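You operate a simulated robot arm through the tools that you are given. There is no shell and no other tool. Be economical: measure what you need, move in short steps, check, and stop when the job is done.

You run a simulated two-armed robot. Do the job below in one go: nothing can be reset, and whatever is moved stays where it is left.

TASK
Put the carton from the top of the cream bench on top of the purple planter. Take the square jar marked "Drain" from the top of the cream bench and leave it on top of the orange planter. Take the feed card from the shelf right of tank 01 and leave it on top of the blue box. Open the cabinet drawer, take the blue card from there and put it on top of the small tin, then shut the drawer. Take the tub on the top of the cream bench and put it away on the shelf right of tank 02. Take the jar on the top of the cream bench and put it away on the shelf right of tank 02. Put the purple brush from the top of the cream bench on the base under the peg board. Put two of the short gutters from the right end of the steel table on the lower shelf of the steel table. Put the tin labelled "Seals" from the inside of the green flood tray on the top of the table with the card holders and the tin labelled "Clips" in the inside of the grey flood tray. Any order will do. Set down upright: carton, square jar, tub, jar, short gutter.
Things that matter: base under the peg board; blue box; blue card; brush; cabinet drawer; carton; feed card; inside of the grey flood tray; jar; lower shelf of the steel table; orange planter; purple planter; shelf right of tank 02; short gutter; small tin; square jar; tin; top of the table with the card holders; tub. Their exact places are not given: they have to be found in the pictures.

It is judged by the outcome, as a careful person would: the job done as asked, and still so three seconds after it is handed in. It fails if anything else is knocked over, pushed out of place, dropped, spilled or broken. Lids that push on must go on centred and level and be pressed home; caps that screw on are set level and turned clockwise until they are tight.

THE ROBOT
Two 6-joint arms with two-finger grippers on one trunk, on a base that drives. Base frame: it is fixed to the floor where the robot stands at the start and does not move with it; the origin is under the middle of the robot, x ahead of it, y to its left, z up; the surface under the hand at the start is at about z = 780. Lengths are in mm, angles in degrees, forces in N, time in s.
The left shoulder is at the start at [70, 148, 1148], the right one opposite. With the tool pointing down near the work surface each hand reaches from about 640 to 720 mm from the robot's upright axis, wherever it stands, measured 20 degrees to its own side. Places, roughly: base under the peg board (33x22 cm) [-1520, 3940, 800]; blue box [6250, -3500, 1250]; blue card [5750, 750, 1000]; brush [500, 1250, 750]; cabinet drawer [5600, 700, 1100]; carton [500, 250, 750]; feed card [5750, -1000, 750]; inside of the grey flood tray [300, 4400, 800]; jar [500, 1000, 750]; lower shelf of the steel table [2600, 1700, 300]; orange planter (10x10x9 cm) [500, 1100, 800]; purple planter (10x10x9 cm) [400, 700, 800]; shelf right of tank 02 (26x20 cm) [5880, -2180, 700]; short gutter (6x3x5 cm) [2500, 2000, 800]; small tin (6x6x4 cm) [3100, 4700, 800]; square jar [750, 250, 750]; tin [250, 5250, 750]; top of the table with the card holders (111x24 cm) [780, 3680, 780]; tub [500, -250, 750]. Payload 2.45 kg a hand.
Tool frame (each hand has its own): the origin (TCP) lies between the finger pads and is the grasp point; the fingertips stand 30 mm ahead of it; z points along the fingers, y is the line along which they close. Largest opening 106 mm; the body of the gripper starts 79 mm behind the TCP.
Orientation is told as [roll, pitch, yaw] about the base's x, y, z axes, in that order, counted from this pose: with the fingers straight down and closing along the base's y, the tool's x points along the base's -x, its y along +y and its z along -z.

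THE INTERFACE
- The arms move only by the tool nudge_tool. It takes "left_rows", "right_rows" or both (then of equal length, played together; a hand with none holds still); each is a list that holds one entry, the list of rows, each a list of 7 numbers: the shift along the base's x, y, z in mm, then the turn, a rotation vector about the base's x, y, z in degrees, then the finger opening in mm, from 0 to 106. In form: [[[dx, dy, dz, wx, wy, wz, claw], ...]]. A call has 1 to 12 rows; each row shifts and turns the commanded pose from where the row before left it. A row lasts 0.2 s, in which the tool goes at most 50 mm and 8.6 degrees; a call with a longer step from one row to the next is refused whole, and so is a gripper value outside its range. A pose out of reach is approached as far as the arm can. The call stops where the force on the tool passes 40 N (or 10 N more than at its start, if that is more) or the arm is blocked; 0.2 s more then pass. Each finger travels about 72 mm/s and halts on what it meets, pressing with about 38 N; the grip force reading is that of the motor and also rises with nothing between the fingers. The clock runs only during rows and for 0.2 s after the last one: add rows that do not move to give the fingers time. It gives the time, the measured TCP pose, the force on the tool (base axes), the opening and the grip force at its end, in the units of the frame above (readings bear some noise), with the torque about the TCP (base axes, N m) and any sound that the robot's microphone picked up.
- Cameras (640 x 400 px; columns grow to the right, rows downward): "scene" is now at [134.8, 10.3, 1367.5]; the picture's right is [0.12, -0.99, 0.00], its down [-0.66, -0.08, -0.75] and it looks along [0.74, 0.09, -0.67] (base axes); focal length 214 px, centre (320, 200). "left" rides on the left gripper at [76, 2, -106] in its tool frame; the picture's right is [-0.02, 1.00, 0.00], its down [-0.78, -0.02, -0.62] and it looks along [-0.62, -0.01, 0.78] (tool axes); focal length 247 px, centre (320, 200). "right" rides on the right gripper at [76, -2, -106] in its tool frame; the picture's right is [0.02, 1.00, 0.00], its down [-0.78, 0.02, -0.62] and it looks along [-0.62, 0.01, 0.78] (tool axes); focal length 247 px, centre (320, 200).
- capture(camera): a new picture of that camera. The clock stands still meanwhile.
- lift_body(by): slides the trunk up (or, below 0, down) by that many mm; the arms and the scene camera ride with it, the base frame stays. It gives what a move gives, with no picture.
- drive_base(legs): drives the robot by 1 to 6 legs, each [ahead, left, turn to the left] in mm, mm and degrees, along the robot's own axes; the way and the turn of a leg run together, so that a leg with both is an arc; at most 1500 mm and 180 degrees a leg. The arms and the cameras ride along, it lands a little off, and it stops where it bumps. It gives what a move gives.
- head_to(pan, tilt): turns the head with the scene camera to pan (to the left, within 86 degrees either way) and tilt (down, from -29 to 69), counted from straight ahead of the robot. It gives what a move gives.
- locate(camera, pixels): for up to 12 pixels [column, row] of the newest picture of that camera ("zoom" is the newest enlarged one), the place [x, y, z] in the base frame of the surface seen there, good to about 2 mm. The clock stands still meanwhile.
- inspect(camera, box): a new picture of the part [left, top, right, bottom] of that camera's present view, enlarged. The clock stands still meanwhile.
- sign_off(): hands the job in; it is judged then, once.

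Keep the steps short. Do not move on a guess: measure, check each grasp and each placing, and mend mistakes. In all there are 378 turns and 344 pictures (those below and enlarged ones count). Leave the grippers open and the arms clear of the work at the hand-in unless told otherwise, and finish with a single line.

The tools are called after ">>>" as a command line: name --argument value ..., lists and objects as JSON in quotes. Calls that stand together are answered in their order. nudge_tool: Moves the arms, as the interface text tells. Its arguments: {"type":"object","properties":{"left_rows":{"type":"array","items":{"type":"array","items":{"type":"array","items":{"type":"number"}}}},"right_rows":{"type":"array","items":{"type":"array","items":{"type":"array","items":{"type":"number"}}}}},"required":[]} The other tools are called the same way: lift_body (by) slides the trunk up or down; drive_base (legs) drives the base; head_to (pan, tilt) turns the head that bears the scene camera; capture (camera) takes a picture; locate (camera, pixels) gives the place of the surface under pixels of a picture; inspect (camera, box) takes an enlarged picture of a part of a camera's view; sign_off () hands the job in.

At the start:

```text
clock: 0.0
left_position: [394.4, 456.1, 1063.2]
left_orientation: [0.0, 0.0, 0.0]
left_ft_force: [0.5, -0.3, 0.2]
left_wrist_torque: [-0.02, -0.01, 0.0]
left_grip_width: 106.2
left_finger_force: 0.1
right_position: [603.0, 6.8, 1158.9]
right_orientation: [0.1, 0.1, 0.0]
right_ft_force: [-0.1, -0.5, -0.7]
right_wrist_torque: [0.03, 0.01, -0.01]
right_grip_width: 105.8
right_finger_force: 0.0
trunk travel left (down, up): [-621.0, 319.0]
robot x, y, heading: [2.5, 6.2, 0.2]
head pan, tilt: [6.7, 41.8]
```

scene: 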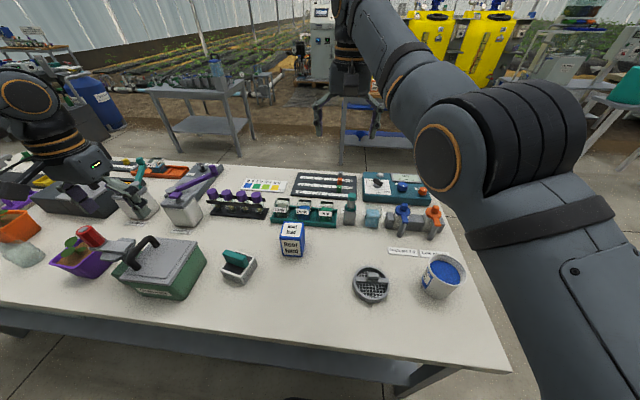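
right: 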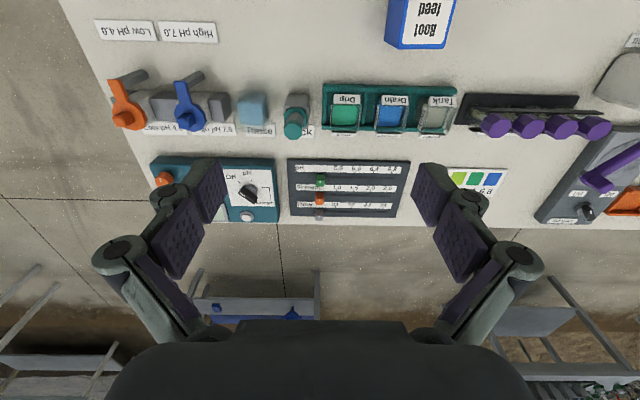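
left: 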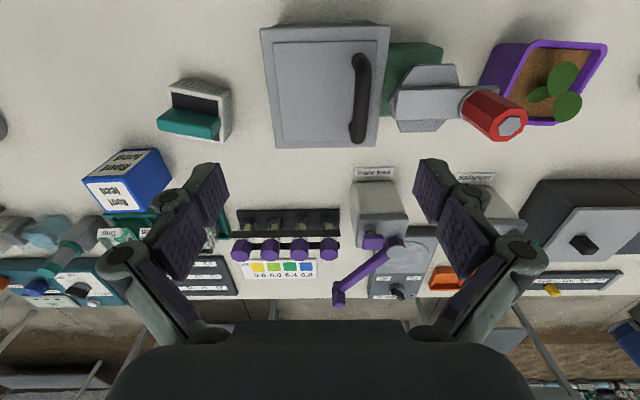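

I see the bench with the carton "Root feed" near (291,240), a green rack with square jars near (303,210), a white tub near (442,275). I'll measure these places first.

>>> locate --camera "scene" --pixels '[[291, 228], [291, 250], [303, 205], [303, 220], [442, 270], [430, 285], [370, 285], [240, 262], [80, 260], [15, 225], [105, 280], [330, 340]]'

>>> inspect --camera "scene" --box '[200, 150, 480, 325]'

>>> inspect --camera "scene" --box '[0, 140, 240, 300]'

```text
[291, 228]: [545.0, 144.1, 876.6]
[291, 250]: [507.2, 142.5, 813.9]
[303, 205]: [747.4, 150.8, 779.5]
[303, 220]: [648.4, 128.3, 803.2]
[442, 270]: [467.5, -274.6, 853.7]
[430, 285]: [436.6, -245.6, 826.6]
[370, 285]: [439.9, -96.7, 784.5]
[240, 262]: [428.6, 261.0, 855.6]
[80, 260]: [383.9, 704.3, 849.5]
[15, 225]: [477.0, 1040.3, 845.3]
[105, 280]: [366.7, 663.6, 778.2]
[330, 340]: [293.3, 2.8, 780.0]
```

```text
2.29 times, centred on (340, 238) of scene
```

zoom: 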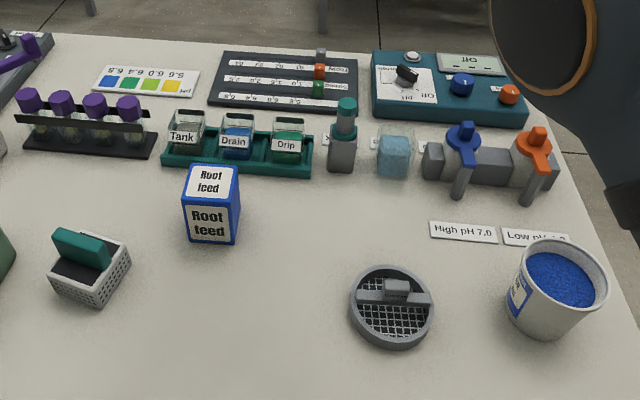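

```text
2.50 times, centred on (120, 220) of scene
```

zoom: 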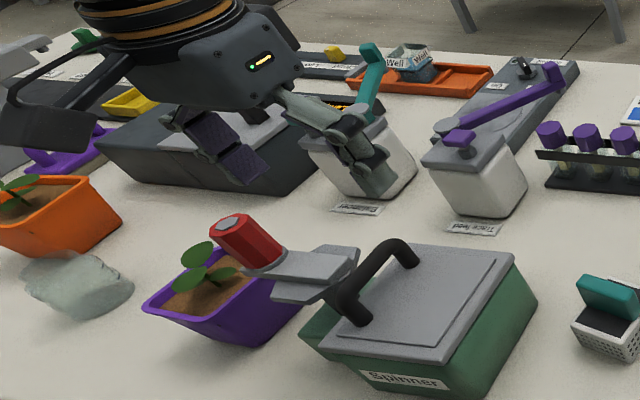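

Next I measure the purple planter and the red-handled thing next to it from the left camera, and the carton from the same picture.

>>> locate --camera "left" --pixels '[[487, 90], [535, 42], [605, 43], [560, 122], [565, 75], [567, 105], [540, 95], [510, 127], [475, 110], [425, 75], [425, 105], [545, 60]]'

>>> inspect --camera "left" --box '[360, 10, 640, 185]'

```text
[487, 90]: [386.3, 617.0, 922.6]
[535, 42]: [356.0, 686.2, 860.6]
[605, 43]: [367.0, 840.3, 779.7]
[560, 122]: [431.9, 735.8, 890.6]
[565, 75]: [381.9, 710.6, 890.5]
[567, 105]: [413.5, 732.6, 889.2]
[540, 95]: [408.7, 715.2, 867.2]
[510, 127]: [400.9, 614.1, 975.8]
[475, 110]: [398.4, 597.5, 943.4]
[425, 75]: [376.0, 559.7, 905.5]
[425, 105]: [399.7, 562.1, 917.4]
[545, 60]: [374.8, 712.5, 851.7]
```

```text
2.29 times, centred on (500, 98) of left
```

zoom: 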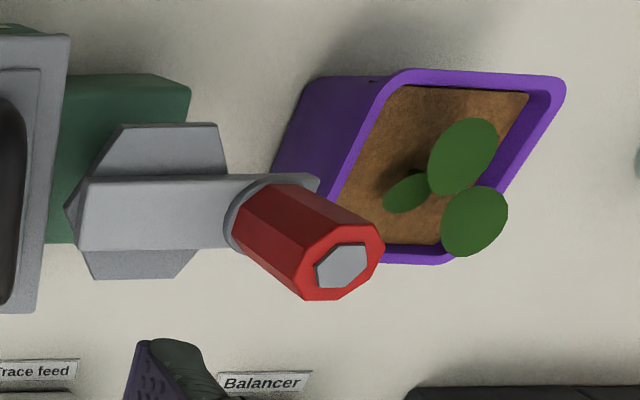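

The carton stands near (525,143), top z≈877; purple planter rim z≈860 with centre near (400,715). I back off and shift right so that the left hand can reach the carton.

>>> drive_base --legs '[[-110, -95, 0]]'

>>> nudge_tool --left_rows '[[[45, -20, 0, 0, 0, 0, 100], [45, -20, 0, 0, 0, 0, 100], [45, -20, 0, 0, 0, 0, 100], [40, -20, 0, 0, 0, 0, 100], [0, -45, 0, 0, 0, 0, 100], [0, -45, 0, 0, 0, 0, 100], [0, -30, 0, 0, 0, 0, 100]]]'

>>> capture --camera "left"

```text
clock: 1.4
left_position: [285.5, 362.9, 1063.6]
left_orientation: [-0.1, 0.0, 0.1]
left_ft_force: [0.8, -0.1, 0.3]
left_wrist_torque: [0.0, 0.02, 0.0]
left_grip_width: 106.0
left_finger_force: 0.1
right_position: [495.8, -85.5, 1157.8]
right_orientation: [0.0, 0.0, 0.1]
right_ft_force: [0.2, 0.4, 0.2]
right_wrist_torque: [0.0, 0.03, -0.03]
right_grip_width: 106.1
right_finger_force: 0.1
trunk travel left (down, up): [-621.0, 319.0]
robot x, y, heading: [-110.7, -90.8, 0.1]
head pan, tilt: [6.7, 41.8]
```

```text
clock: 3.0
left_position: [346.4, 253.8, 1038.9]
left_orientation: [-0.1, 0.0, 0.1]
left_ft_force: [0.9, -0.8, 0.5]
left_wrist_torque: [-0.02, 0.01, 0.01]
left_grip_width: 100.0
left_finger_force: 0.1
left hand out of reach, approached as far as the arm can: row 3, 4, 5, 6, 7
right_position: [492.6, -87.9, 1159.1]
right_orientation: [0.0, -0.1, 0.1]
right_ft_force: [-0.1, 0.6, -0.4]
right_wrist_torque: [-0.02, 0.04, -0.02]
right_grip_width: 106.2
right_finger_force: 0.1
trunk travel left (down, up): [-621.0, 319.0]
robot x, y, heading: [-110.0, -94.2, 0.2]
head pan, tilt: [6.7, 41.8]
```

```text
337 pictures are left
```

left: 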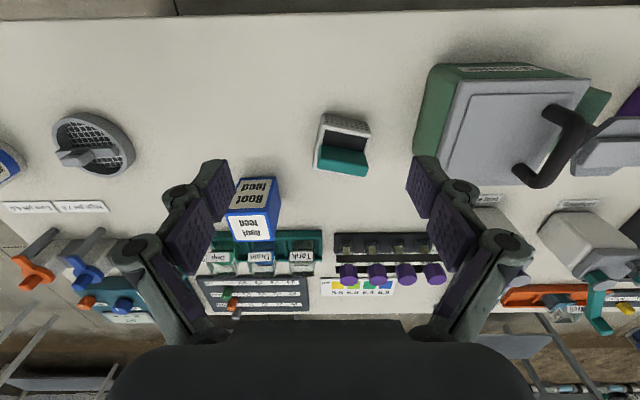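

The high hand could not reach out far enough. I raise the trunk to give reach, then look at the carton.

>>> lift_body --by 150

>>> nudge_tool --left_rows '[[[0, 0, -30, 0, 0, 0, 100], [0, 0, -45, 0, 0, 0, 100], [0, 0, -45, 0, 0, 0, 100], [0, 0, 0, 0, 0, 0, 100]]]'

>>> capture --camera "left"

```text
clock: 4.7
left_position: [349.2, 255.4, 1188.8]
left_orientation: [-0.1, -0.1, 0.1]
left_ft_force: [-0.3, 0.1, -0.2]
left_wrist_torque: [-0.01, -0.01, 0.02]
left_grip_width: 100.1
left_finger_force: 0.1
right_position: [494.1, -87.7, 1309.5]
right_orientation: [0.0, 0.1, 0.2]
right_ft_force: [-0.2, 0.4, 0.2]
right_wrist_torque: [0.03, -0.02, 0.04]
right_grip_width: 106.1
right_finger_force: 0.0
trunk travel left (down, up): [-771.0, 169.0]
robot x, y, heading: [-107.9, -90.3, 0.0]
head pan, tilt: [6.7, 41.8]
```

```text
clock: 5.7
left_position: [347.4, 254.3, 1067.9]
left_orientation: [-0.1, -0.2, 0.1]
left_ft_force: [-0.4, -0.5, -1.1]
left_wrist_torque: [0.01, -0.04, 0.0]
left_grip_width: 100.1
left_finger_force: 0.1
right_position: [493.9, -87.3, 1309.4]
right_orientation: [0.0, 0.0, 0.2]
right_ft_force: [0.6, -0.1, -0.5]
right_wrist_torque: [-0.05, -0.02, 0.02]
right_grip_width: 105.9
right_finger_force: 0.0
trunk travel left (down, up): [-771.0, 169.0]
robot x, y, heading: [-107.9, -94.9, 0.2]
head pan, tilt: [6.7, 41.8]
```

```text
336 pictures are left
```

left: 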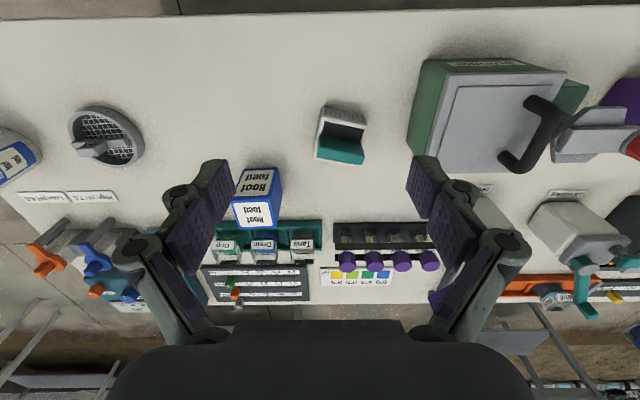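

I measure the corners of the carton and the jar tops in this view.

>>> locate --camera "left" --pixels '[[234, 203], [272, 199], [237, 225], [275, 222], [244, 172], [276, 172], [282, 205], [254, 212], [228, 243], [263, 243], [302, 240], [265, 258]]'

>>> inspect --camera "left" --box '[200, 150, 360, 250]'

```text
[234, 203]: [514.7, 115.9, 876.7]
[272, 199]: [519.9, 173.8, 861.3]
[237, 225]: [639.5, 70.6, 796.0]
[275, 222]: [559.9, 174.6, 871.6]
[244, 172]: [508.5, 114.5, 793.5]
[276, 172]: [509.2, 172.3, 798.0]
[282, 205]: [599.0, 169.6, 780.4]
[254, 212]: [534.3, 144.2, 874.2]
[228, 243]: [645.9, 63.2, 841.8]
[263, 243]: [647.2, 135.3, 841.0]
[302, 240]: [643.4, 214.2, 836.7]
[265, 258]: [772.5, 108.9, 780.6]
```

```text
4.00 times, centred on (280, 200) of left
```

zoom: 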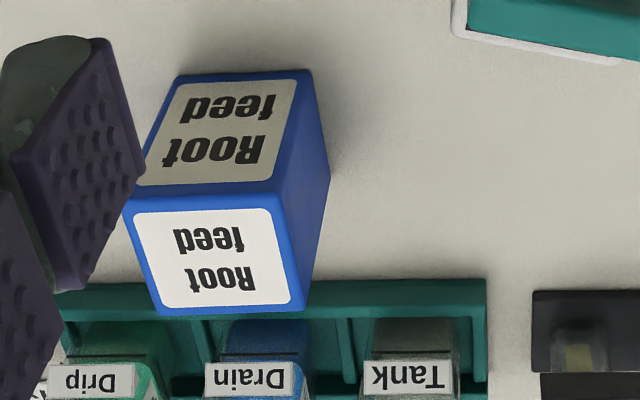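

The carton is about 62 wide (y 112–174), x 511–565, top 876. I bring the left hand over it, about 120 mm above the grasp height.

>>> nudge_tool --left_rows '[[[32, -18, -15, 0, 0, 0, 102], [32, -18, -15, 0, 0, 0, 102], [32, -18, -15, 0, 0, 0, 102], [32, -18, -15, 0, 0, 0, 102], [32, -19, -15, 0, 0, 0, 102], [31, -19, -25, 0, 0, 0, 102], [0, 0, 0, 0, 0, 0, 102]]]'

>>> capture --camera "left"

```text
clock: 7.3
left_position: [382.8, 281.9, 1004.3]
left_orientation: [-0.1, -0.1, 0.1]
left_ft_force: [-0.1, 0.3, 0.9]
left_wrist_torque: [-0.02, 0.0, 0.0]
left_grip_width: 101.9
left_finger_force: 0.1
left hand out of reach, approached as far as the arm can: row 1, 2, 3, 4, 5, 6
right_position: [493.0, -87.7, 1309.0]
right_orientation: [0.0, 0.0, 0.1]
right_ft_force: [0.0, -0.2, -0.1]
right_wrist_torque: [-0.01, -0.01, 0.04]
right_grip_width: 106.0
right_finger_force: 0.1
trunk travel left (down, up): [-771.0, 169.0]
robot x, y, heading: [-107.2, -91.6, 0.1]
head pan, tilt: [6.7, 41.8]
```

```text
334 pictures are left
```

left: 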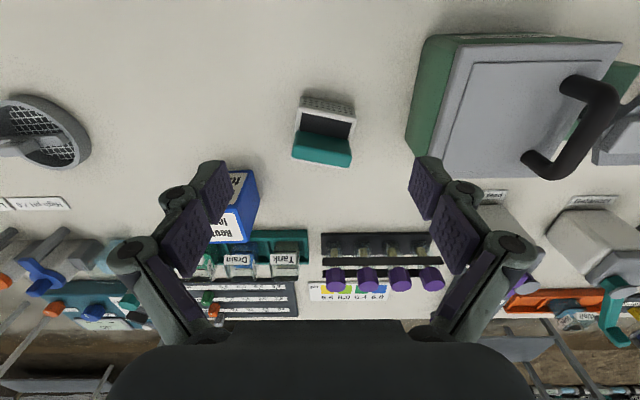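

The hand slid sideways instead of outwards, so a joint limit seems in the way. I try going up first and then outwards.

>>> nudge_tool --left_rows '[[[0, 0, 48, 0, 0, 0, 102], [0, 0, 48, 0, 0, 0, 102], [0, 0, 48, 0, 0, 0, 102], [0, 0, 48, 0, 0, 0, 102], [0, 0, 48, 0, 0, 0, 102], [0, 0, 48, 0, 0, 0, 102]]]'

>>> nudge_tool --left_rows '[[[48, 0, 0, 0, 0, 0, 102], [48, 0, 0, 0, 0, 0, 102], [48, 0, 0, 0, 0, 0, 102], [0, 0, 0, 0, 0, 0, 102]]]'

```text
clock: 8.7
left_position: [357.6, 302.4, 1282.6]
left_orientation: [-0.2, -0.1, -0.1]
left_ft_force: [0.4, -0.4, 0.5]
left_wrist_torque: [-0.02, -0.03, 0.02]
left_grip_width: 101.9
left_finger_force: 0.0
left hand out of reach, approached as far as the arm can: row 4, 5, 6
right_position: [491.6, -86.9, 1309.9]
right_orientation: [0.0, 0.0, 0.0]
right_ft_force: [0.3, 0.3, 0.6]
right_wrist_torque: [0.01, -0.02, -0.01]
right_grip_width: 105.8
right_finger_force: 0.1
trunk travel left (down, up): [-771.0, 169.0]
robot x, y, heading: [-109.3, -91.9, -0.1]
head pan, tilt: [6.7, 41.8]
```

```text
clock: 9.7
left_position: [416.0, 361.6, 1248.4]
left_orientation: [-0.1, -0.1, 0.2]
left_ft_force: [0.9, -0.6, -0.2]
left_wrist_torque: [0.0, 0.01, 0.03]
left_grip_width: 101.7
left_finger_force: 0.0
left hand out of reach, approached as far as the arm can: row 1, 2, 3
right_position: [494.6, -87.0, 1308.0]
right_orientation: [-0.1, 0.0, 0.0]
right_ft_force: [0.8, 0.1, 0.1]
right_wrist_torque: [0.0, 0.0, 0.0]
right_grip_width: 105.8
right_finger_force: 0.1
trunk travel left (down, up): [-771.0, 169.0]
robot x, y, heading: [-109.2, -89.6, -0.1]
head pan, tilt: [6.7, 41.8]
```

Only sideways room seems to be missing towards the middle, perhaps because the right hand is there. I move the right hand to its own side and down a bit, then test the left again.

>>> nudge_tool --right_rows '[[[0, -48, 0, 0, 0, 0, 102], [0, -48, 0, 0, 0, 0, 102], [0, -48, 0, 0, 0, 0, 102], [0, -48, 0, 0, 0, 0, 102], [0, -48, 0, 0, 0, 0, 102], [0, 0, 0, 0, 0, 0, 102]]]'

>>> nudge_tool --left_rows '[[[30, -30, 0, 0, 0, 0, 102], [30, -30, 0, 0, 0, 0, 102], [10, -40, 0, 0, 0, 0, 102], [0, 0, 0, 0, 0, 0, 102]]]'

>>> capture --camera "scene"

```text
clock: 11.1
left_position: [417.4, 362.1, 1246.9]
left_orientation: [-0.3, -0.2, 0.1]
left_ft_force: [-1.1, 0.4, 0.3]
left_wrist_torque: [0.0, 0.0, 0.0]
left_grip_width: 102.0
left_finger_force: 0.1
right_position: [532.7, -318.8, 1325.5]
right_orientation: [-0.1, 0.1, 0.2]
right_ft_force: [-0.1, 1.9, -0.2]
right_wrist_torque: [-0.04, 0.02, 0.0]
right_grip_width: 101.9
right_finger_force: 0.1
right hand out of reach, approached as far as the arm can: row 1, 2, 3, 4
trunk travel left (down, up): [-771.0, 169.0]
robot x, y, heading: [-111.0, -92.3, 0.2]
head pan, tilt: [6.7, 41.8]
```

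```text
clock: 12.1
left_position: [401.8, 324.1, 1223.3]
left_orientation: [0.0, -0.1, 0.0]
left_ft_force: [0.1, 0.0, -0.2]
left_wrist_torque: [0.02, -0.01, 0.0]
left_grip_width: 101.9
left_finger_force: 0.0
left hand out of reach, approached as far as the arm can: row 1, 2, 3
right_position: [532.9, -320.1, 1324.6]
right_orientation: [0.1, 0.0, 0.1]
right_ft_force: [-0.6, -0.3, 0.4]
right_wrist_torque: [-0.03, 0.01, 0.02]
right_grip_width: 102.1
right_finger_force: 0.1
trunk travel left (down, up): [-771.0, 169.0]
robot x, y, heading: [-106.1, -92.3, 0.2]
head pan, tilt: [6.7, 41.8]
```

```text
333 pictures are left
```

scene: 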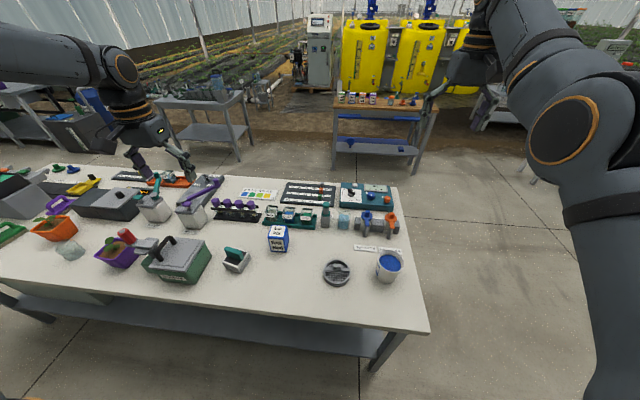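

The left arm is in an awkward branch; the right arm is in the right working pose. I'll work with the right hand: drive left 468 mm to put the carton in its range, and lower the trunk again.

>>> drive_base --legs '[[0, 468, 0]]'

>>> lift_body --by -150

>>> nudge_tool --right_rows '[[[0, 0, -45, 0, 0, 0, 102], [0, 0, -45, 0, 0, 0, 102], [0, 0, -45, 0, 0, 0, 102], [0, 0, -30, 0, 0, 0, 102], [0, 0, 0, 0, 0, 0, 102]]]'

>>> capture --camera "right"

```text
clock: 14.9
left_position: [398.4, 795.6, 1224.6]
left_orientation: [0.0, -0.2, 0.3]
left_ft_force: [-0.1, 0.0, 0.8]
left_wrist_torque: [0.04, 0.0, -0.01]
left_grip_width: 101.9
left_finger_force: 0.0
right_position: [532.2, 151.7, 1325.3]
right_orientation: [0.2, 0.2, 0.2]
right_ft_force: [0.0, 0.0, 0.4]
right_wrist_torque: [0.0, -0.01, -0.01]
right_grip_width: 102.1
right_finger_force: 0.0
trunk travel left (down, up): [-771.0, 169.0]
robot x, y, heading: [-110.7, 376.8, 0.2]
head pan, tilt: [6.7, 41.8]
```

```text
clock: 16.7
left_position: [398.9, 796.9, 1074.7]
left_orientation: [-0.2, -0.1, 0.1]
left_ft_force: [0.2, 1.2, 0.0]
left_wrist_torque: [0.01, 0.0, -0.01]
left_grip_width: 102.1
left_finger_force: 0.1
right_position: [532.3, 153.9, 1175.5]
right_orientation: [0.0, 0.1, 0.2]
right_ft_force: [-0.1, 0.2, 0.3]
right_wrist_torque: [-0.02, 0.01, 0.02]
right_grip_width: 101.9
right_finger_force: 0.1
trunk travel left (down, up): [-621.0, 319.0]
robot x, y, heading: [-112.1, 376.2, 0.4]
head pan, tilt: [6.7, 41.8]
```

```text
clock: 17.9
left_position: [398.2, 796.7, 1074.0]
left_orientation: [-0.1, -0.2, 0.2]
left_ft_force: [0.5, 0.1, -0.8]
left_wrist_torque: [-0.01, 0.01, 0.02]
left_grip_width: 101.8
left_finger_force: 0.1
right_position: [573.3, 152.6, 1022.7]
right_orientation: [0.0, 0.3, 0.2]
right_ft_force: [-0.5, 0.5, 0.8]
right_wrist_torque: [-0.01, 0.0, -0.02]
right_grip_width: 102.0
right_finger_force: 0.1
right hand out of reach, approached as far as the arm can: row 1, 2, 3, 4
trunk travel left (down, up): [-621.0, 319.0]
robot x, y, heading: [-110.4, 378.4, 0.5]
head pan, tilt: [6.7, 41.8]
```

```text
332 pictures are left
```

right: 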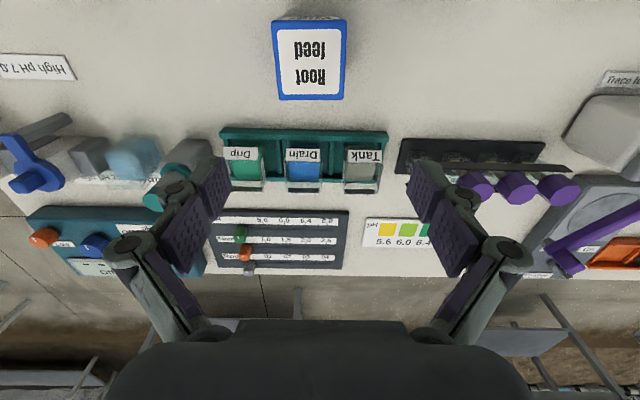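

The right hand has an inner limit: lower means further out. It is now at x=573; I back the base 38 mm so that it hangs over the carton, then check.

>>> drive_base --legs '[[-36, -7, 0]]'

>>> nudge_tool --right_rows '[[[0, 0, -40, 0, 0, 0, 102], [0, 0, -40, 0, 0, 0, 102], [0, 0, 0, 0, 0, 0, 102]]]'

>>> capture --camera "right"

```text
clock: 18.7
left_position: [367.9, 790.2, 1069.8]
left_orientation: [-0.1, 0.1, 0.2]
left_ft_force: [1.4, 0.5, -0.2]
left_wrist_torque: [0.0, 0.06, 0.01]
left_grip_width: 102.2
left_finger_force: 0.0
right_position: [543.0, 145.2, 1018.3]
right_orientation: [-0.1, 0.6, 0.2]
right_ft_force: [0.3, 0.3, 0.1]
right_wrist_torque: [0.01, 0.08, 0.0]
right_grip_width: 101.7
right_finger_force: 0.1
trunk travel left (down, up): [-621.0, 319.0]
robot x, y, heading: [-141.6, 370.2, 0.2]
head pan, tilt: [6.7, 41.8]
```

```text
clock: 19.5
left_position: [361.5, 789.2, 1074.5]
left_orientation: [-0.2, -0.2, 0.1]
left_ft_force: [-0.6, -0.9, 0.3]
left_wrist_torque: [0.03, -0.01, -0.03]
left_grip_width: 101.9
left_finger_force: 0.2
right_position: [542.9, 143.6, 941.8]
right_orientation: [0.0, 0.4, 0.2]
right_ft_force: [-0.1, -0.6, 0.8]
right_wrist_torque: [-0.01, -0.02, 0.03]
right_grip_width: 102.0
right_finger_force: 0.0
right hand out of reach, approached as far as the arm can: row 1
trunk travel left (down, up): [-621.0, 319.0]
robot x, y, heading: [-145.1, 369.9, 0.3]
head pan, tilt: [6.7, 41.8]
```

```text
331 pictures are left
```

right: 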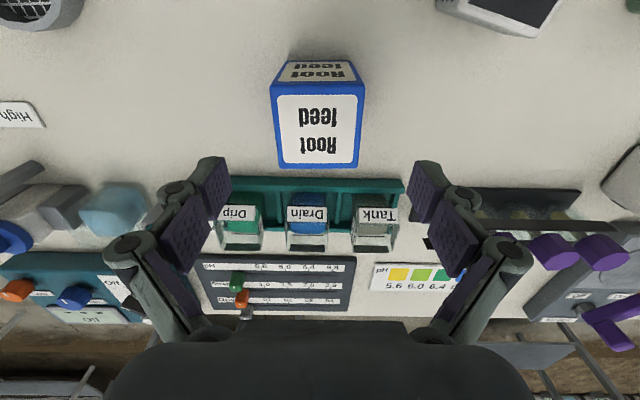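

I measure the carton's top corners once more.

>>> locate --camera "right" --pixels '[[276, 86], [359, 84], [284, 165], [355, 163], [318, 125]]'

```text
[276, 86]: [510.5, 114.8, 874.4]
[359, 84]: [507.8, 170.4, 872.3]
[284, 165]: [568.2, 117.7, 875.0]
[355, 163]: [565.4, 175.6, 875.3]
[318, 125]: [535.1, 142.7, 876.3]
```

Carton centre (538,144), 60 mm square. Descend to TCP z≈846 and close.

>>> nudge_tool --right_rows '[[[-3, 0, -32, 0, 0, 2.8, 102], [-2, 0, -32, 0, 0, 0, 102], [0, 0, -31, 0, 0, 0, 102], [0, 0, 0, 0, 0, 0, 102], [0, 0, 0, 0, 0, 0, 45], [0, 0, 0, 0, 0, 0, 45], [0, 0, 0, 0, 0, 0, 45], [0, 0, 0, 0, 0, 0, 45]]]'

```text
clock: 21.3
left_position: [363.9, 789.6, 1073.4]
left_orientation: [-0.1, 0.0, 0.2]
left_ft_force: [0.9, -0.6, 0.0]
left_wrist_torque: [0.02, -0.01, 0.01]
left_grip_width: 102.0
left_finger_force: 0.0
right_position: [540.4, 144.3, 847.3]
right_orientation: [0.0, 0.2, 3.1]
right_ft_force: [-0.2, -0.8, 3.0]
right_wrist_torque: [0.06, 0.07, -0.08]
right_grip_width: 64.5
right_finger_force: 38.2
right hand out of reach, approached as far as the arm can: row 1
trunk travel left (down, up): [-621.0, 319.0]
robot x, y, heading: [-147.5, 372.1, 0.4]
head pan, tilt: [6.7, 41.8]
```

Gripped (64.5 mm, 38 N). I lift it with the hand and the trunk, then check it.

>>> nudge_tool --right_rows '[[[0, 0, 20, 0, 0, 0, 45], [0, 0, 40, 0, 0, 0, 45], [0, 0, 40, 0, 0, 0, 45], [0, 0, 0, 0, 0, 0, 45]]]'

>>> lift_body --by 120

>>> capture --camera "right"

```text
clock: 22.3
left_position: [363.4, 790.0, 1072.4]
left_orientation: [-0.1, -0.1, 0.2]
left_ft_force: [0.7, 0.0, -0.3]
left_wrist_torque: [0.01, 0.0, 0.01]
left_grip_width: 102.1
left_finger_force: 0.1
right_position: [542.1, 144.7, 945.9]
right_orientation: [0.0, 0.3, 3.0]
right_ft_force: [-0.6, -0.8, 0.1]
right_wrist_torque: [0.0, -0.01, 0.01]
right_grip_width: 44.6
right_finger_force: 0.1
trunk travel left (down, up): [-621.0, 319.0]
robot x, y, heading: [-146.4, 370.9, 0.1]
head pan, tilt: [6.7, 41.8]
```

```text
clock: 23.8
left_position: [363.0, 789.8, 1193.2]
left_orientation: [-0.1, -0.1, 0.2]
left_ft_force: [1.0, -0.7, 0.7]
left_wrist_torque: [-0.01, 0.02, -0.03]
left_grip_width: 102.0
left_finger_force: 0.0
right_position: [542.0, 144.1, 1066.1]
right_orientation: [0.0, 0.2, 3.0]
right_ft_force: [0.6, 0.0, 0.5]
right_wrist_torque: [-0.05, 0.01, 0.0]
right_grip_width: 45.2
right_finger_force: 0.0
trunk travel left (down, up): [-741.0, 199.0]
robot x, y, heading: [-144.3, 371.1, 0.1]
head pan, tilt: [6.7, 41.8]
```

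```text
330 pictures are left
```

right: 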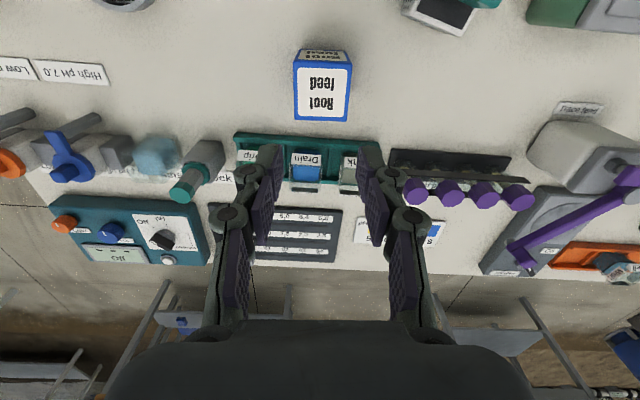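

The carton slipped out and stands where it was. I check its place and grasp deeper, lifting slower.

>>> locate --camera "right" --pixels '[[295, 66], [350, 66], [297, 118], [346, 119], [322, 55]]'

>>> lift_body --by -120

>>> inspect --camera "right" --box '[200, 20, 440, 170]'

```text
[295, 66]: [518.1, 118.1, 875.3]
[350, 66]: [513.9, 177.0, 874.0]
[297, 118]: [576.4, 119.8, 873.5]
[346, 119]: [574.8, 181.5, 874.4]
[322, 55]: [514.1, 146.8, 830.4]
```

```text
clock: 25.3
left_position: [362.6, 789.8, 1073.6]
left_orientation: [0.0, -0.1, 0.3]
left_ft_force: [0.0, -0.2, -0.1]
left_wrist_torque: [0.04, -0.01, 0.01]
left_grip_width: 101.8
left_finger_force: 0.0
right_position: [541.9, 145.5, 946.1]
right_orientation: [0.1, 0.2, 3.0]
right_ft_force: [0.7, 0.4, 0.5]
right_wrist_torque: [0.0, -0.02, -0.02]
right_grip_width: 44.8
right_finger_force: 0.0
trunk travel left (down, up): [-621.0, 319.0]
robot x, y, heading: [-143.8, 372.1, 0.0]
head pan, tilt: [6.7, 41.8]
```

```text
2.67 times, centred on (320, 95) of right
```

zoom: 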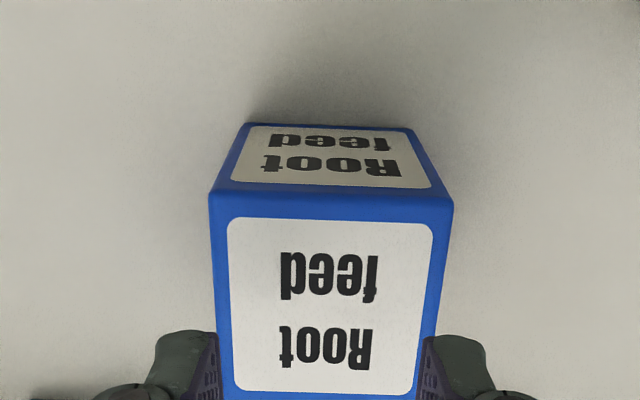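

Carton centre is now (545,149). Re-open, descend to z≈830, and close firmly with longer wait.

>>> nudge_tool --right_rows '[[[3, 3, 0, 0, 0, 0, 104], [0, 0, 0, 0, 0, 0, 104], [0, 0, -40, 0, 0, 0, 104], [0, 0, -40, 0, 0, 0, 104], [0, 0, -36, 0, 0, 0, 104], [0, 0, 0, 0, 0, 0, 104], [0, 0, 0, 0, 0, 0, 30], [0, 0, 0, 0, 0, 0, 30], [0, 0, 0, 0, 0, 0, 30], [0, 0, 0, 0, 0, 0, 30], [0, 0, 0, 0, 0, 0, 30]]]'

>>> nudge_tool --right_rows '[[[0, 0, 5, 0, 0, 0, 30], [0, 0, 5, 0, 0, 0, 30], [0, 0, 5, 0, 0, 0, 30]]]'

>>> capture --camera "right"

```text
clock: 27.7
left_position: [363.2, 789.4, 1073.6]
left_orientation: [-0.1, -0.1, 0.2]
left_ft_force: [-0.2, 1.0, 0.7]
left_wrist_torque: [0.02, -0.02, 0.01]
left_grip_width: 102.1
left_finger_force: 0.0
right_position: [538.2, 147.0, 841.9]
right_orientation: [0.0, 0.3, 3.0]
right_ft_force: [0.5, -1.1, 1.6]
right_wrist_torque: [0.0, 0.05, -0.07]
right_grip_width: 64.5
right_finger_force: 38.5
right hand out of reach, approached as far as the arm can: row 5
trunk travel left (down, up): [-621.0, 319.0]
robot x, y, heading: [-145.0, 368.7, -0.1]
head pan, tilt: [6.7, 41.8]
```

```text
clock: 28.5
left_position: [365.3, 789.3, 1072.9]
left_orientation: [0.0, -0.1, 0.2]
left_ft_force: [0.3, -0.6, 0.2]
left_wrist_torque: [-0.04, 0.02, -0.01]
left_grip_width: 102.2
left_finger_force: 0.0
right_position: [540.2, 148.8, 856.7]
right_orientation: [0.0, 0.5, 3.0]
right_ft_force: [-0.1, 0.3, -3.1]
right_wrist_torque: [0.01, 0.02, 0.01]
right_grip_width: 64.4
right_finger_force: 38.0
trunk travel left (down, up): [-621.0, 319.0]
robot x, y, heading: [-147.0, 372.1, 0.2]
head pan, tilt: [6.7, 41.8]
```

```text
328 pictures are left
```

right: 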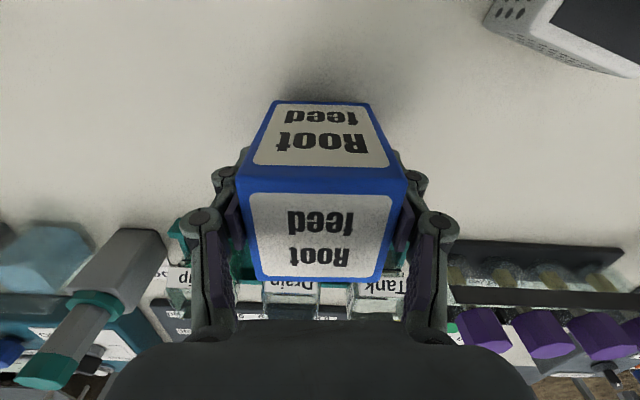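

It holds now (64.4 mm, weight shows −3 N). I lift slowly, reading the grip.

>>> nudge_tool --right_rows '[[[0, 0, 8, 0, 0, 0, 30], [0, 0, 15, 0, 0, 0, 30], [0, 0, 20, 0, 0, 0, 30], [0, 0, 20, 0, 0, 0, 30], [0, 0, 20, 0, 0, 0, 30], [0, 0, 10, 0, 0, 0, 30], [0, 0, 0, 0, 0, 0, 30]]]'

>>> lift_body --by 110

>>> capture --camera "right"

```text
clock: 30.1
left_position: [363.7, 790.2, 1073.8]
left_orientation: [-0.1, 0.0, 0.2]
left_ft_force: [0.5, 0.0, 0.4]
left_wrist_torque: [0.0, -0.01, 0.01]
left_grip_width: 102.3
left_finger_force: 0.1
right_position: [539.5, 147.4, 951.0]
right_orientation: [0.1, 0.3, 2.9]
right_ft_force: [-0.1, -0.4, -3.2]
right_wrist_torque: [0.0, 0.03, 0.05]
right_grip_width: 64.6
right_finger_force: 38.3
trunk travel left (down, up): [-621.0, 319.0]
robot x, y, heading: [-146.6, 366.5, 0.2]
head pan, tilt: [6.7, 41.8]
```

```text
clock: 31.6
left_position: [364.3, 788.8, 1182.7]
left_orientation: [-0.1, -0.1, 0.2]
left_ft_force: [-1.1, -0.5, 0.5]
left_wrist_torque: [0.02, 0.04, 0.0]
left_grip_width: 101.8
left_finger_force: 0.0
right_position: [539.3, 147.7, 1060.1]
right_orientation: [0.0, 0.5, 3.1]
right_ft_force: [-0.5, 0.5, -3.5]
right_wrist_torque: [0.01, -0.01, 0.03]
right_grip_width: 64.5
right_finger_force: 37.4
trunk travel left (down, up): [-731.0, 209.0]
robot x, y, heading: [-144.1, 370.1, 0.1]
head pan, tilt: [6.7, 41.8]
```

```text
327 pictures are left
```

right: 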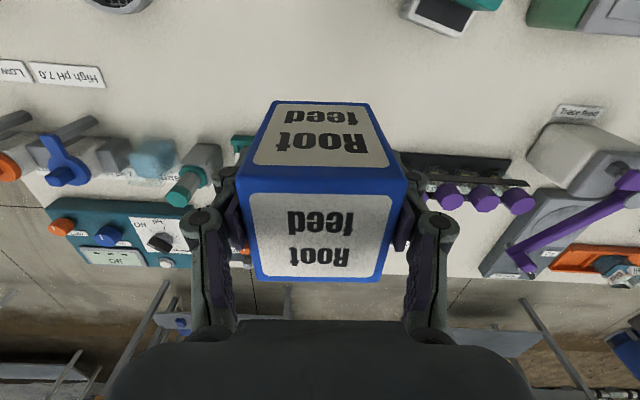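

Held well. Drive back 140 and left 568 so the carton hangs above the purple planter, then look.

>>> drive_base --legs '[[-140, 0, 0], [0, 568, 0]]'

>>> head_to --pan -20 --tilt 42

>>> capture --camera "scene"

>>> capture --camera "right"

```text
clock: 35.7
left_position: [225.1, 1355.5, 1184.2]
left_orientation: [-0.2, -0.1, 0.1]
left_ft_force: [0.6, 0.0, -0.1]
left_wrist_torque: [-0.04, 0.03, 0.0]
left_grip_width: 101.9
left_finger_force: 0.1
right_position: [398.1, 713.8, 1060.4]
right_orientation: [0.0, 0.3, 2.8]
right_ft_force: [0.3, -0.6, -3.5]
right_wrist_torque: [0.02, 0.02, 0.0]
right_grip_width: 64.5
right_finger_force: 37.7
trunk travel left (down, up): [-731.0, 209.0]
robot x, y, heading: [-289.9, 938.8, 0.1]
head pan, tilt: [6.7, 41.8]
```

```text
clock: 36.6
left_position: [224.3, 1355.3, 1183.1]
left_orientation: [-0.1, 0.0, 0.0]
left_ft_force: [0.1, -0.2, 0.4]
left_wrist_torque: [0.02, 0.01, 0.01]
left_grip_width: 101.7
left_finger_force: 0.1
right_position: [398.5, 713.9, 1059.8]
right_orientation: [0.0, 0.4, 2.9]
right_ft_force: [0.7, 0.0, -3.8]
right_wrist_torque: [0.02, 0.0, 0.0]
right_grip_width: 64.4
right_finger_force: 38.0
trunk travel left (down, up): [-731.0, 209.0]
robot x, y, heading: [-286.7, 938.1, -0.2]
head pan, tilt: [-20.0, 42.0]
```

```text
326 pictures are left
```

scene: 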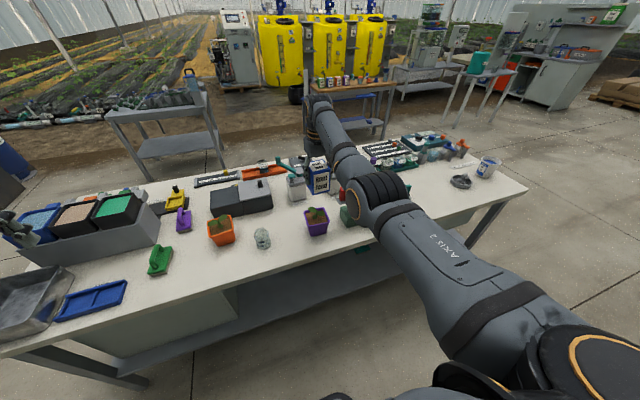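

```text
325 pictures are left
```

right: 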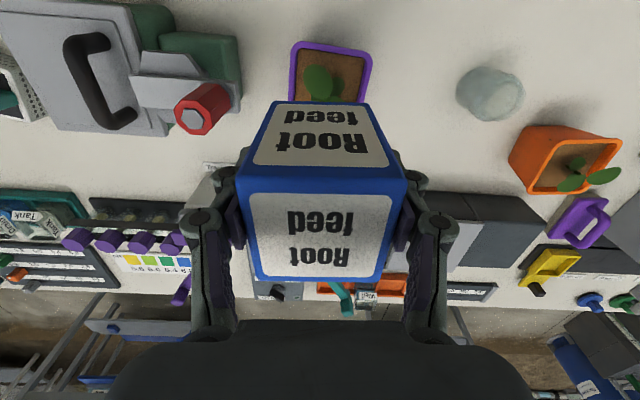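

I look closer at the purple planter (scene near (316,220)).

>>> inspect --camera "scene" --box '[280, 140, 400, 240]'

>>> locate --camera "right" --pixels '[[298, 44], [369, 53], [291, 92], [368, 95], [320, 85], [345, 60], [203, 110], [232, 100]]'

```text
4.00 times, centred on (340, 190) of scene
```

zoom: 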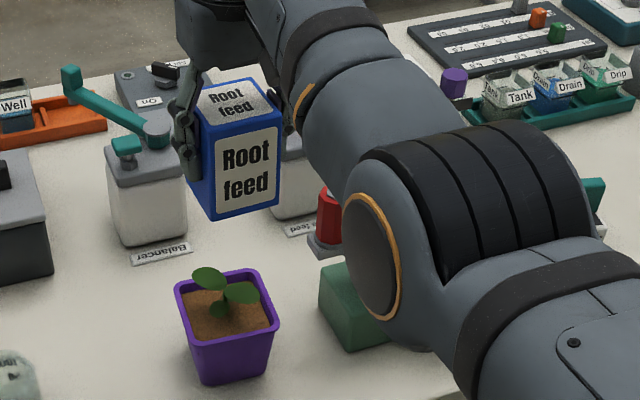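

```text
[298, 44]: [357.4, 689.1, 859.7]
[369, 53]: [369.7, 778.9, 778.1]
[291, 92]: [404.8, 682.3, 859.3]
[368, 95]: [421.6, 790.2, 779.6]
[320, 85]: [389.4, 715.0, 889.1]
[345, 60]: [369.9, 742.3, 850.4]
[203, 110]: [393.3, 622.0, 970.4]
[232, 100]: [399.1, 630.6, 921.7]
```

I get the planter's rim corners from the zoom.

>>> locate --camera "zoom" --pixels '[[179, 287], [191, 340], [275, 324], [256, 274], [208, 276], [240, 292], [220, 310], [222, 325], [190, 295], [260, 320]]'

```text
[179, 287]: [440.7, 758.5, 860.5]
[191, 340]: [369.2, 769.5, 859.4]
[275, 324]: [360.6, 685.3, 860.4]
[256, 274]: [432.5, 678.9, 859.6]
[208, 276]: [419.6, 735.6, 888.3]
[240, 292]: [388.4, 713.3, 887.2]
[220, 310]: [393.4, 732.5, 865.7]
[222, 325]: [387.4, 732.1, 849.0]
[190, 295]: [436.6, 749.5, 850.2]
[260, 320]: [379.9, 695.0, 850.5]
```

Planter centre ≈(402,724), rotated about −6°, soil z 850, leaves z 889. I align the carton and lower the trunk by 95, keeping it above the leaves.

>>> nudge_tool --right_rows '[[[4, 10, 0, 0, 0, -4.5, 30], [0, 0, 0, 0, 0, -4.5, 30], [0, 0, 0, 0, 0, 0, 30]]]'

>>> lift_body --by -95

>>> inspect --camera "scene" --box '[280, 140, 400, 240]'

```text
clock: 37.4
left_position: [225.3, 1355.3, 1182.8]
left_orientation: [-0.2, -0.1, 0.0]
left_ft_force: [0.5, 0.5, 0.0]
left_wrist_torque: [-0.01, 0.01, 0.04]
left_grip_width: 102.1
left_finger_force: 0.0
right_position: [401.9, 722.9, 1061.6]
right_orientation: [-0.1, 0.3, -6.2]
right_ft_force: [-0.2, -0.6, -4.0]
right_wrist_torque: [0.0, 0.05, -0.03]
right_grip_width: 64.2
right_finger_force: 37.2
trunk travel left (down, up): [-731.0, 209.0]
robot x, y, heading: [-286.8, 940.7, -0.0]
head pan, tilt: [-20.0, 42.0]
```

```text
clock: 38.7
left_position: [223.5, 1356.3, 1088.6]
left_orientation: [-0.1, -0.1, 0.0]
left_ft_force: [-0.4, -0.3, 0.8]
left_wrist_torque: [-0.01, 0.0, -0.01]
left_grip_width: 101.9
left_finger_force: 0.1
right_position: [401.1, 724.5, 966.2]
right_orientation: [-0.1, 0.3, -6.2]
right_ft_force: [-1.3, 0.3, -4.0]
right_wrist_torque: [0.02, 0.02, 0.0]
right_grip_width: 64.5
right_finger_force: 38.0
trunk travel left (down, up): [-636.0, 304.0]
robot x, y, heading: [-288.6, 937.3, -0.2]
head pan, tilt: [-20.0, 42.0]
```

```text
4.00 times, centred on (340, 190) of scene
```

zoom: 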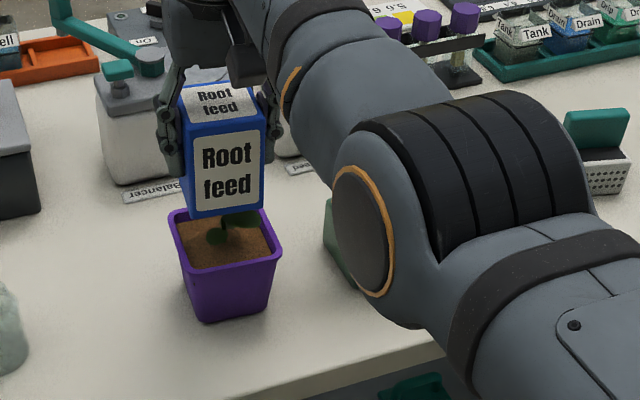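

Carton lines up over the planter. I lower in small steps and read the force.

>>> nudge_tool --right_rows '[[[0, 0, -10, 0, 0, 0, 30], [0, 0, -8, 0, 0, 0, 30], [0, 0, -8, 0, 0, 0, 30], [0, 0, -6, 0, 0, 0, 30], [0, 0, -5, 0, 0, 0, 30], [0, 0, -5, 0, 0, 0, 30]]]'

>>> inspect --camera "scene" --box '[280, 140, 400, 240]'

```text
clock: 40.1
left_position: [225.3, 1357.3, 1088.5]
left_orientation: [-0.1, -0.2, 0.0]
left_ft_force: [-0.2, -0.6, 0.2]
left_wrist_torque: [-0.01, 0.0, -0.02]
left_grip_width: 101.9
left_finger_force: 0.1
right_position: [402.3, 723.6, 923.1]
right_orientation: [0.0, 0.3, -6.2]
right_ft_force: [1.3, 0.6, -3.5]
right_wrist_torque: [-0.03, 0.0, 0.01]
right_grip_width: 64.5
right_finger_force: 37.9
trunk travel left (down, up): [-636.0, 304.0]
robot x, y, heading: [-286.1, 938.9, -0.0]
head pan, tilt: [-20.0, 42.0]
```

```text
4.00 times, centred on (340, 190) of scene
```

zoom: 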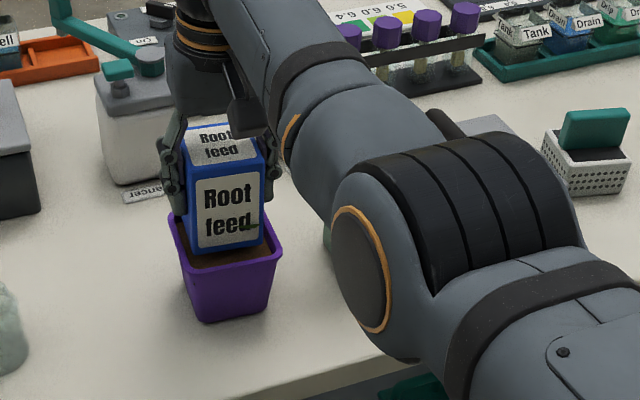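

The leaves do not hinder. I keep lowering till contact; I also check the elbow's place near the spinner.

>>> nudge_tool --right_rows '[[[0, 0, -3, 0, 0, 0, 30], [0, 0, -3, 0, 0, 0, 30], [0, 0, -3, 0, 0, 0, 30], [0, 0, -3, 0, 0, 0, 30]]]'

>>> locate --camera "zoom" --pixels '[[350, 270], [395, 340], [225, 225], [250, 240]]'

```text
clock: 41.1
left_position: [223.3, 1355.8, 1089.2]
left_orientation: [-0.1, -0.2, 0.0]
left_ft_force: [-0.5, 0.2, 0.3]
left_wrist_torque: [0.02, -0.03, -0.02]
left_grip_width: 101.9
left_finger_force: 0.0
right_position: [401.0, 723.6, 913.7]
right_orientation: [0.0, 0.1, -6.2]
right_ft_force: [0.4, -1.8, 16.1]
right_wrist_torque: [-0.3, -0.9, -0.1]
right_grip_width: 65.2
right_finger_force: 38.0
trunk travel left (down, up): [-636.0, 304.0]
robot x, y, heading: [-286.4, 940.6, -0.3]
head pan, tilt: [-20.0, 42.0]
```

```text
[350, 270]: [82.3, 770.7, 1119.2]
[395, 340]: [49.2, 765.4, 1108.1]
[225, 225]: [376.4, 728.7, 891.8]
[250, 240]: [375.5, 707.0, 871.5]
```

Contact (16 N) with the bottom at about 851, on the soil. Open the fingers gently and rise.

>>> nudge_tool --right_rows '[[[0, 0, 1, 0, 0, 0, 60], [0, 0, 0, 0, 0, 0, 82], [0, 0, 0, 0, 0, 0, 82], [0, 0, 20, 0, 0, 0, 82], [0, 0, 40, 0, 0, 0, 82], [0, 0, 40, 0, 0, 0, 82], [0, 0, 0, 0, 0, 0, 82]]]'

>>> lift_body --by 100

>>> capture --camera "right"

>>> inspect --camera "scene" --box '[0, 120, 400, 370]'

```text
clock: 42.7
left_position: [224.3, 1356.4, 1086.9]
left_orientation: [-0.1, 0.0, 0.0]
left_ft_force: [-0.4, 0.7, 0.8]
left_wrist_torque: [0.0, 0.0, 0.01]
left_grip_width: 102.0
left_finger_force: 0.0
right_position: [402.5, 723.0, 1012.9]
right_orientation: [0.1, 0.3, -6.3]
right_ft_force: [-0.8, 0.0, -0.3]
right_wrist_torque: [-0.01, 0.02, -0.01]
right_grip_width: 82.2
right_finger_force: 0.0
trunk travel left (down, up): [-636.0, 304.0]
robot x, y, heading: [-289.7, 937.4, 0.2]
head pan, tilt: [-20.0, 42.0]
```

```text
clock: 44.1
left_position: [223.7, 1356.6, 1187.5]
left_orientation: [-0.1, 0.0, 0.0]
left_ft_force: [0.1, -0.3, -0.3]
left_wrist_torque: [0.0, 0.0, 0.01]
left_grip_width: 101.6
left_finger_force: 0.0
right_position: [402.5, 724.2, 1113.6]
right_orientation: [-0.1, 0.3, -6.2]
right_ft_force: [0.4, -0.1, -0.1]
right_wrist_torque: [0.0, 0.0, -0.02]
right_grip_width: 81.7
right_finger_force: 0.0
trunk travel left (down, up): [-736.0, 204.0]
robot x, y, heading: [-284.1, 938.8, 0.1]
head pan, tilt: [-20.0, 42.0]
```

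```text
321 pictures are left
```

right: 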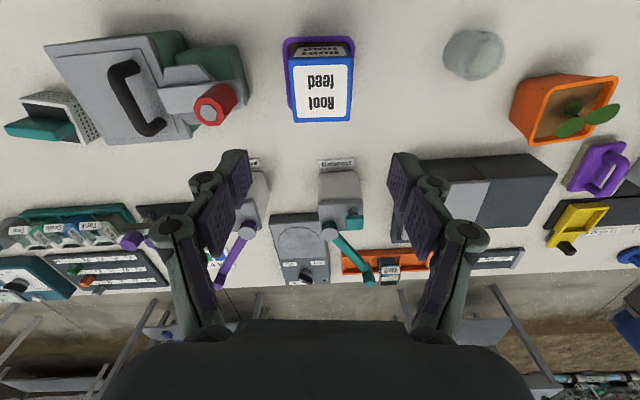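

```text
1.60 times, centred on (200, 245) of scene
```

zoom: 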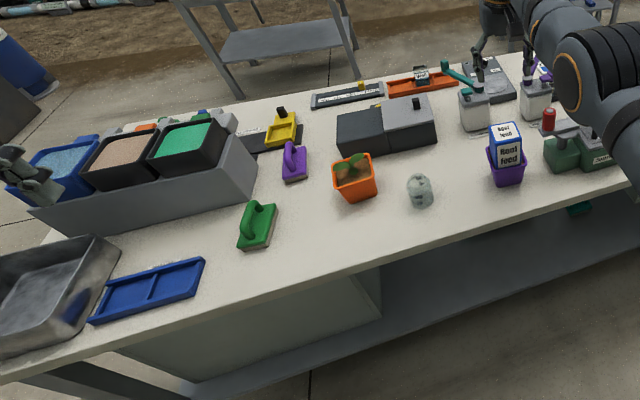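

The carton stands in the purple planter. Now I measure orange planter, jar, and purple brush from the right camera and look closer at them.

>>> locate --camera "right" --pixels '[[531, 78], [615, 78], [512, 137], [600, 135], [473, 55], [473, 40], [448, 60], [502, 60], [600, 165], [573, 190], [620, 147], [598, 190]]'

>>> inspect --camera "right" --box '[420, 20, 640, 200]'

>>> inspect --camera "scene" --box '[140, 180, 300, 280]'

```text
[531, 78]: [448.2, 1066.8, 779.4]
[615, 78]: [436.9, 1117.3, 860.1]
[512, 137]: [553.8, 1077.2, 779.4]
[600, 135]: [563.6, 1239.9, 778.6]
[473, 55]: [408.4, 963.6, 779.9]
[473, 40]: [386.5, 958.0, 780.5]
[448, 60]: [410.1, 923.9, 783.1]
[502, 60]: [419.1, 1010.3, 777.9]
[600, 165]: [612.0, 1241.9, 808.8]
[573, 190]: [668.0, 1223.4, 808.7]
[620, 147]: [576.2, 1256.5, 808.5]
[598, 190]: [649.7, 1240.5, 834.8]
```

```text
2.22 times, centred on (530, 110) of right
```

zoom: 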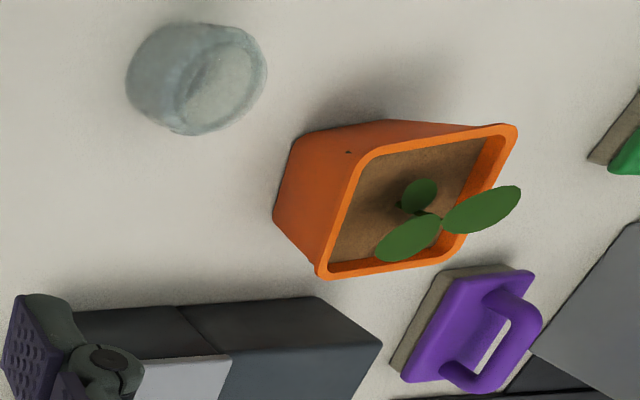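

```text
4.00 times, centred on (220, 230) of scene
```

zoom: 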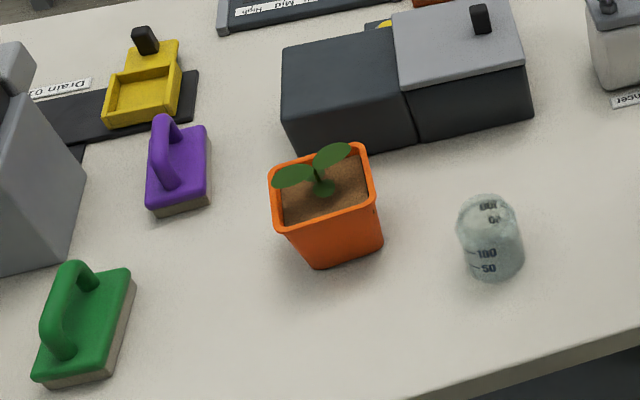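

The jar is a clear, graduated beaker near (425,965). First the "Drain" jar: I drive right and ahead so the right hand hangs over the green rack.

>>> drive_base --legs '[[0, -588, 0], [262, 0, 0]]'

>>> nudge_tool --right_rows '[[[-8, 0, -30, 0, 0, 6.2, 70], [-10, 0, -40, 0, 0, 0, 70], [0, 0, 0, 0, 0, 0, 70]]]'

>>> capture --camera "right"

```text
clock: 48.9
left_position: [484.2, 759.7, 1188.9]
left_orientation: [0.0, -0.2, 0.0]
left_ft_force: [0.6, 0.5, 0.9]
left_wrist_torque: [0.0, 0.0, -0.02]
left_grip_width: 101.9
left_finger_force: 0.1
right_position: [663.5, 126.7, 1114.7]
right_orientation: [0.0, 0.2, -6.1]
right_ft_force: [0.2, 0.3, 0.0]
right_wrist_torque: [0.0, 0.04, -0.03]
right_grip_width: 82.1
right_finger_force: 0.1
trunk travel left (down, up): [-736.0, 204.0]
robot x, y, heading: [-25.2, 338.7, 0.3]
head pan, tilt: [-20.0, 42.0]
```

```text
clock: 49.7
left_position: [486.8, 759.7, 1188.3]
left_orientation: [-0.1, -0.1, 0.1]
left_ft_force: [0.6, 0.6, 0.2]
left_wrist_torque: [-0.02, 0.02, 0.01]
left_grip_width: 101.7
left_finger_force: 0.0
right_position: [647.7, 128.4, 1044.1]
right_orientation: [-0.1, 0.4, 0.1]
right_ft_force: [1.1, 0.8, -0.4]
right_wrist_torque: [0.01, 0.01, 0.0]
right_grip_width: 69.8
right_finger_force: 0.1
trunk travel left (down, up): [-736.0, 204.0]
robot x, y, heading: [-27.2, 339.7, 0.2]
head pan, tilt: [-20.0, 42.0]
```

```text
317 pictures are left
```

right: 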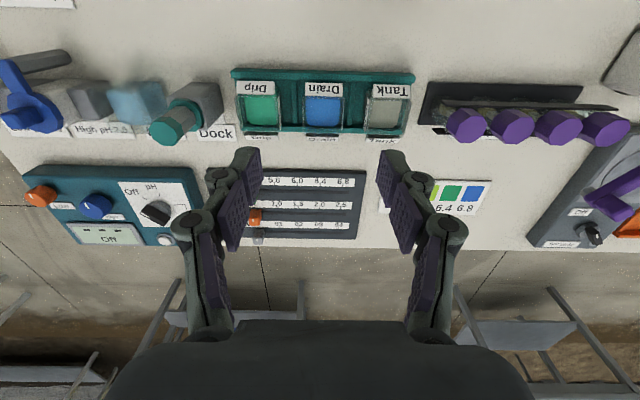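

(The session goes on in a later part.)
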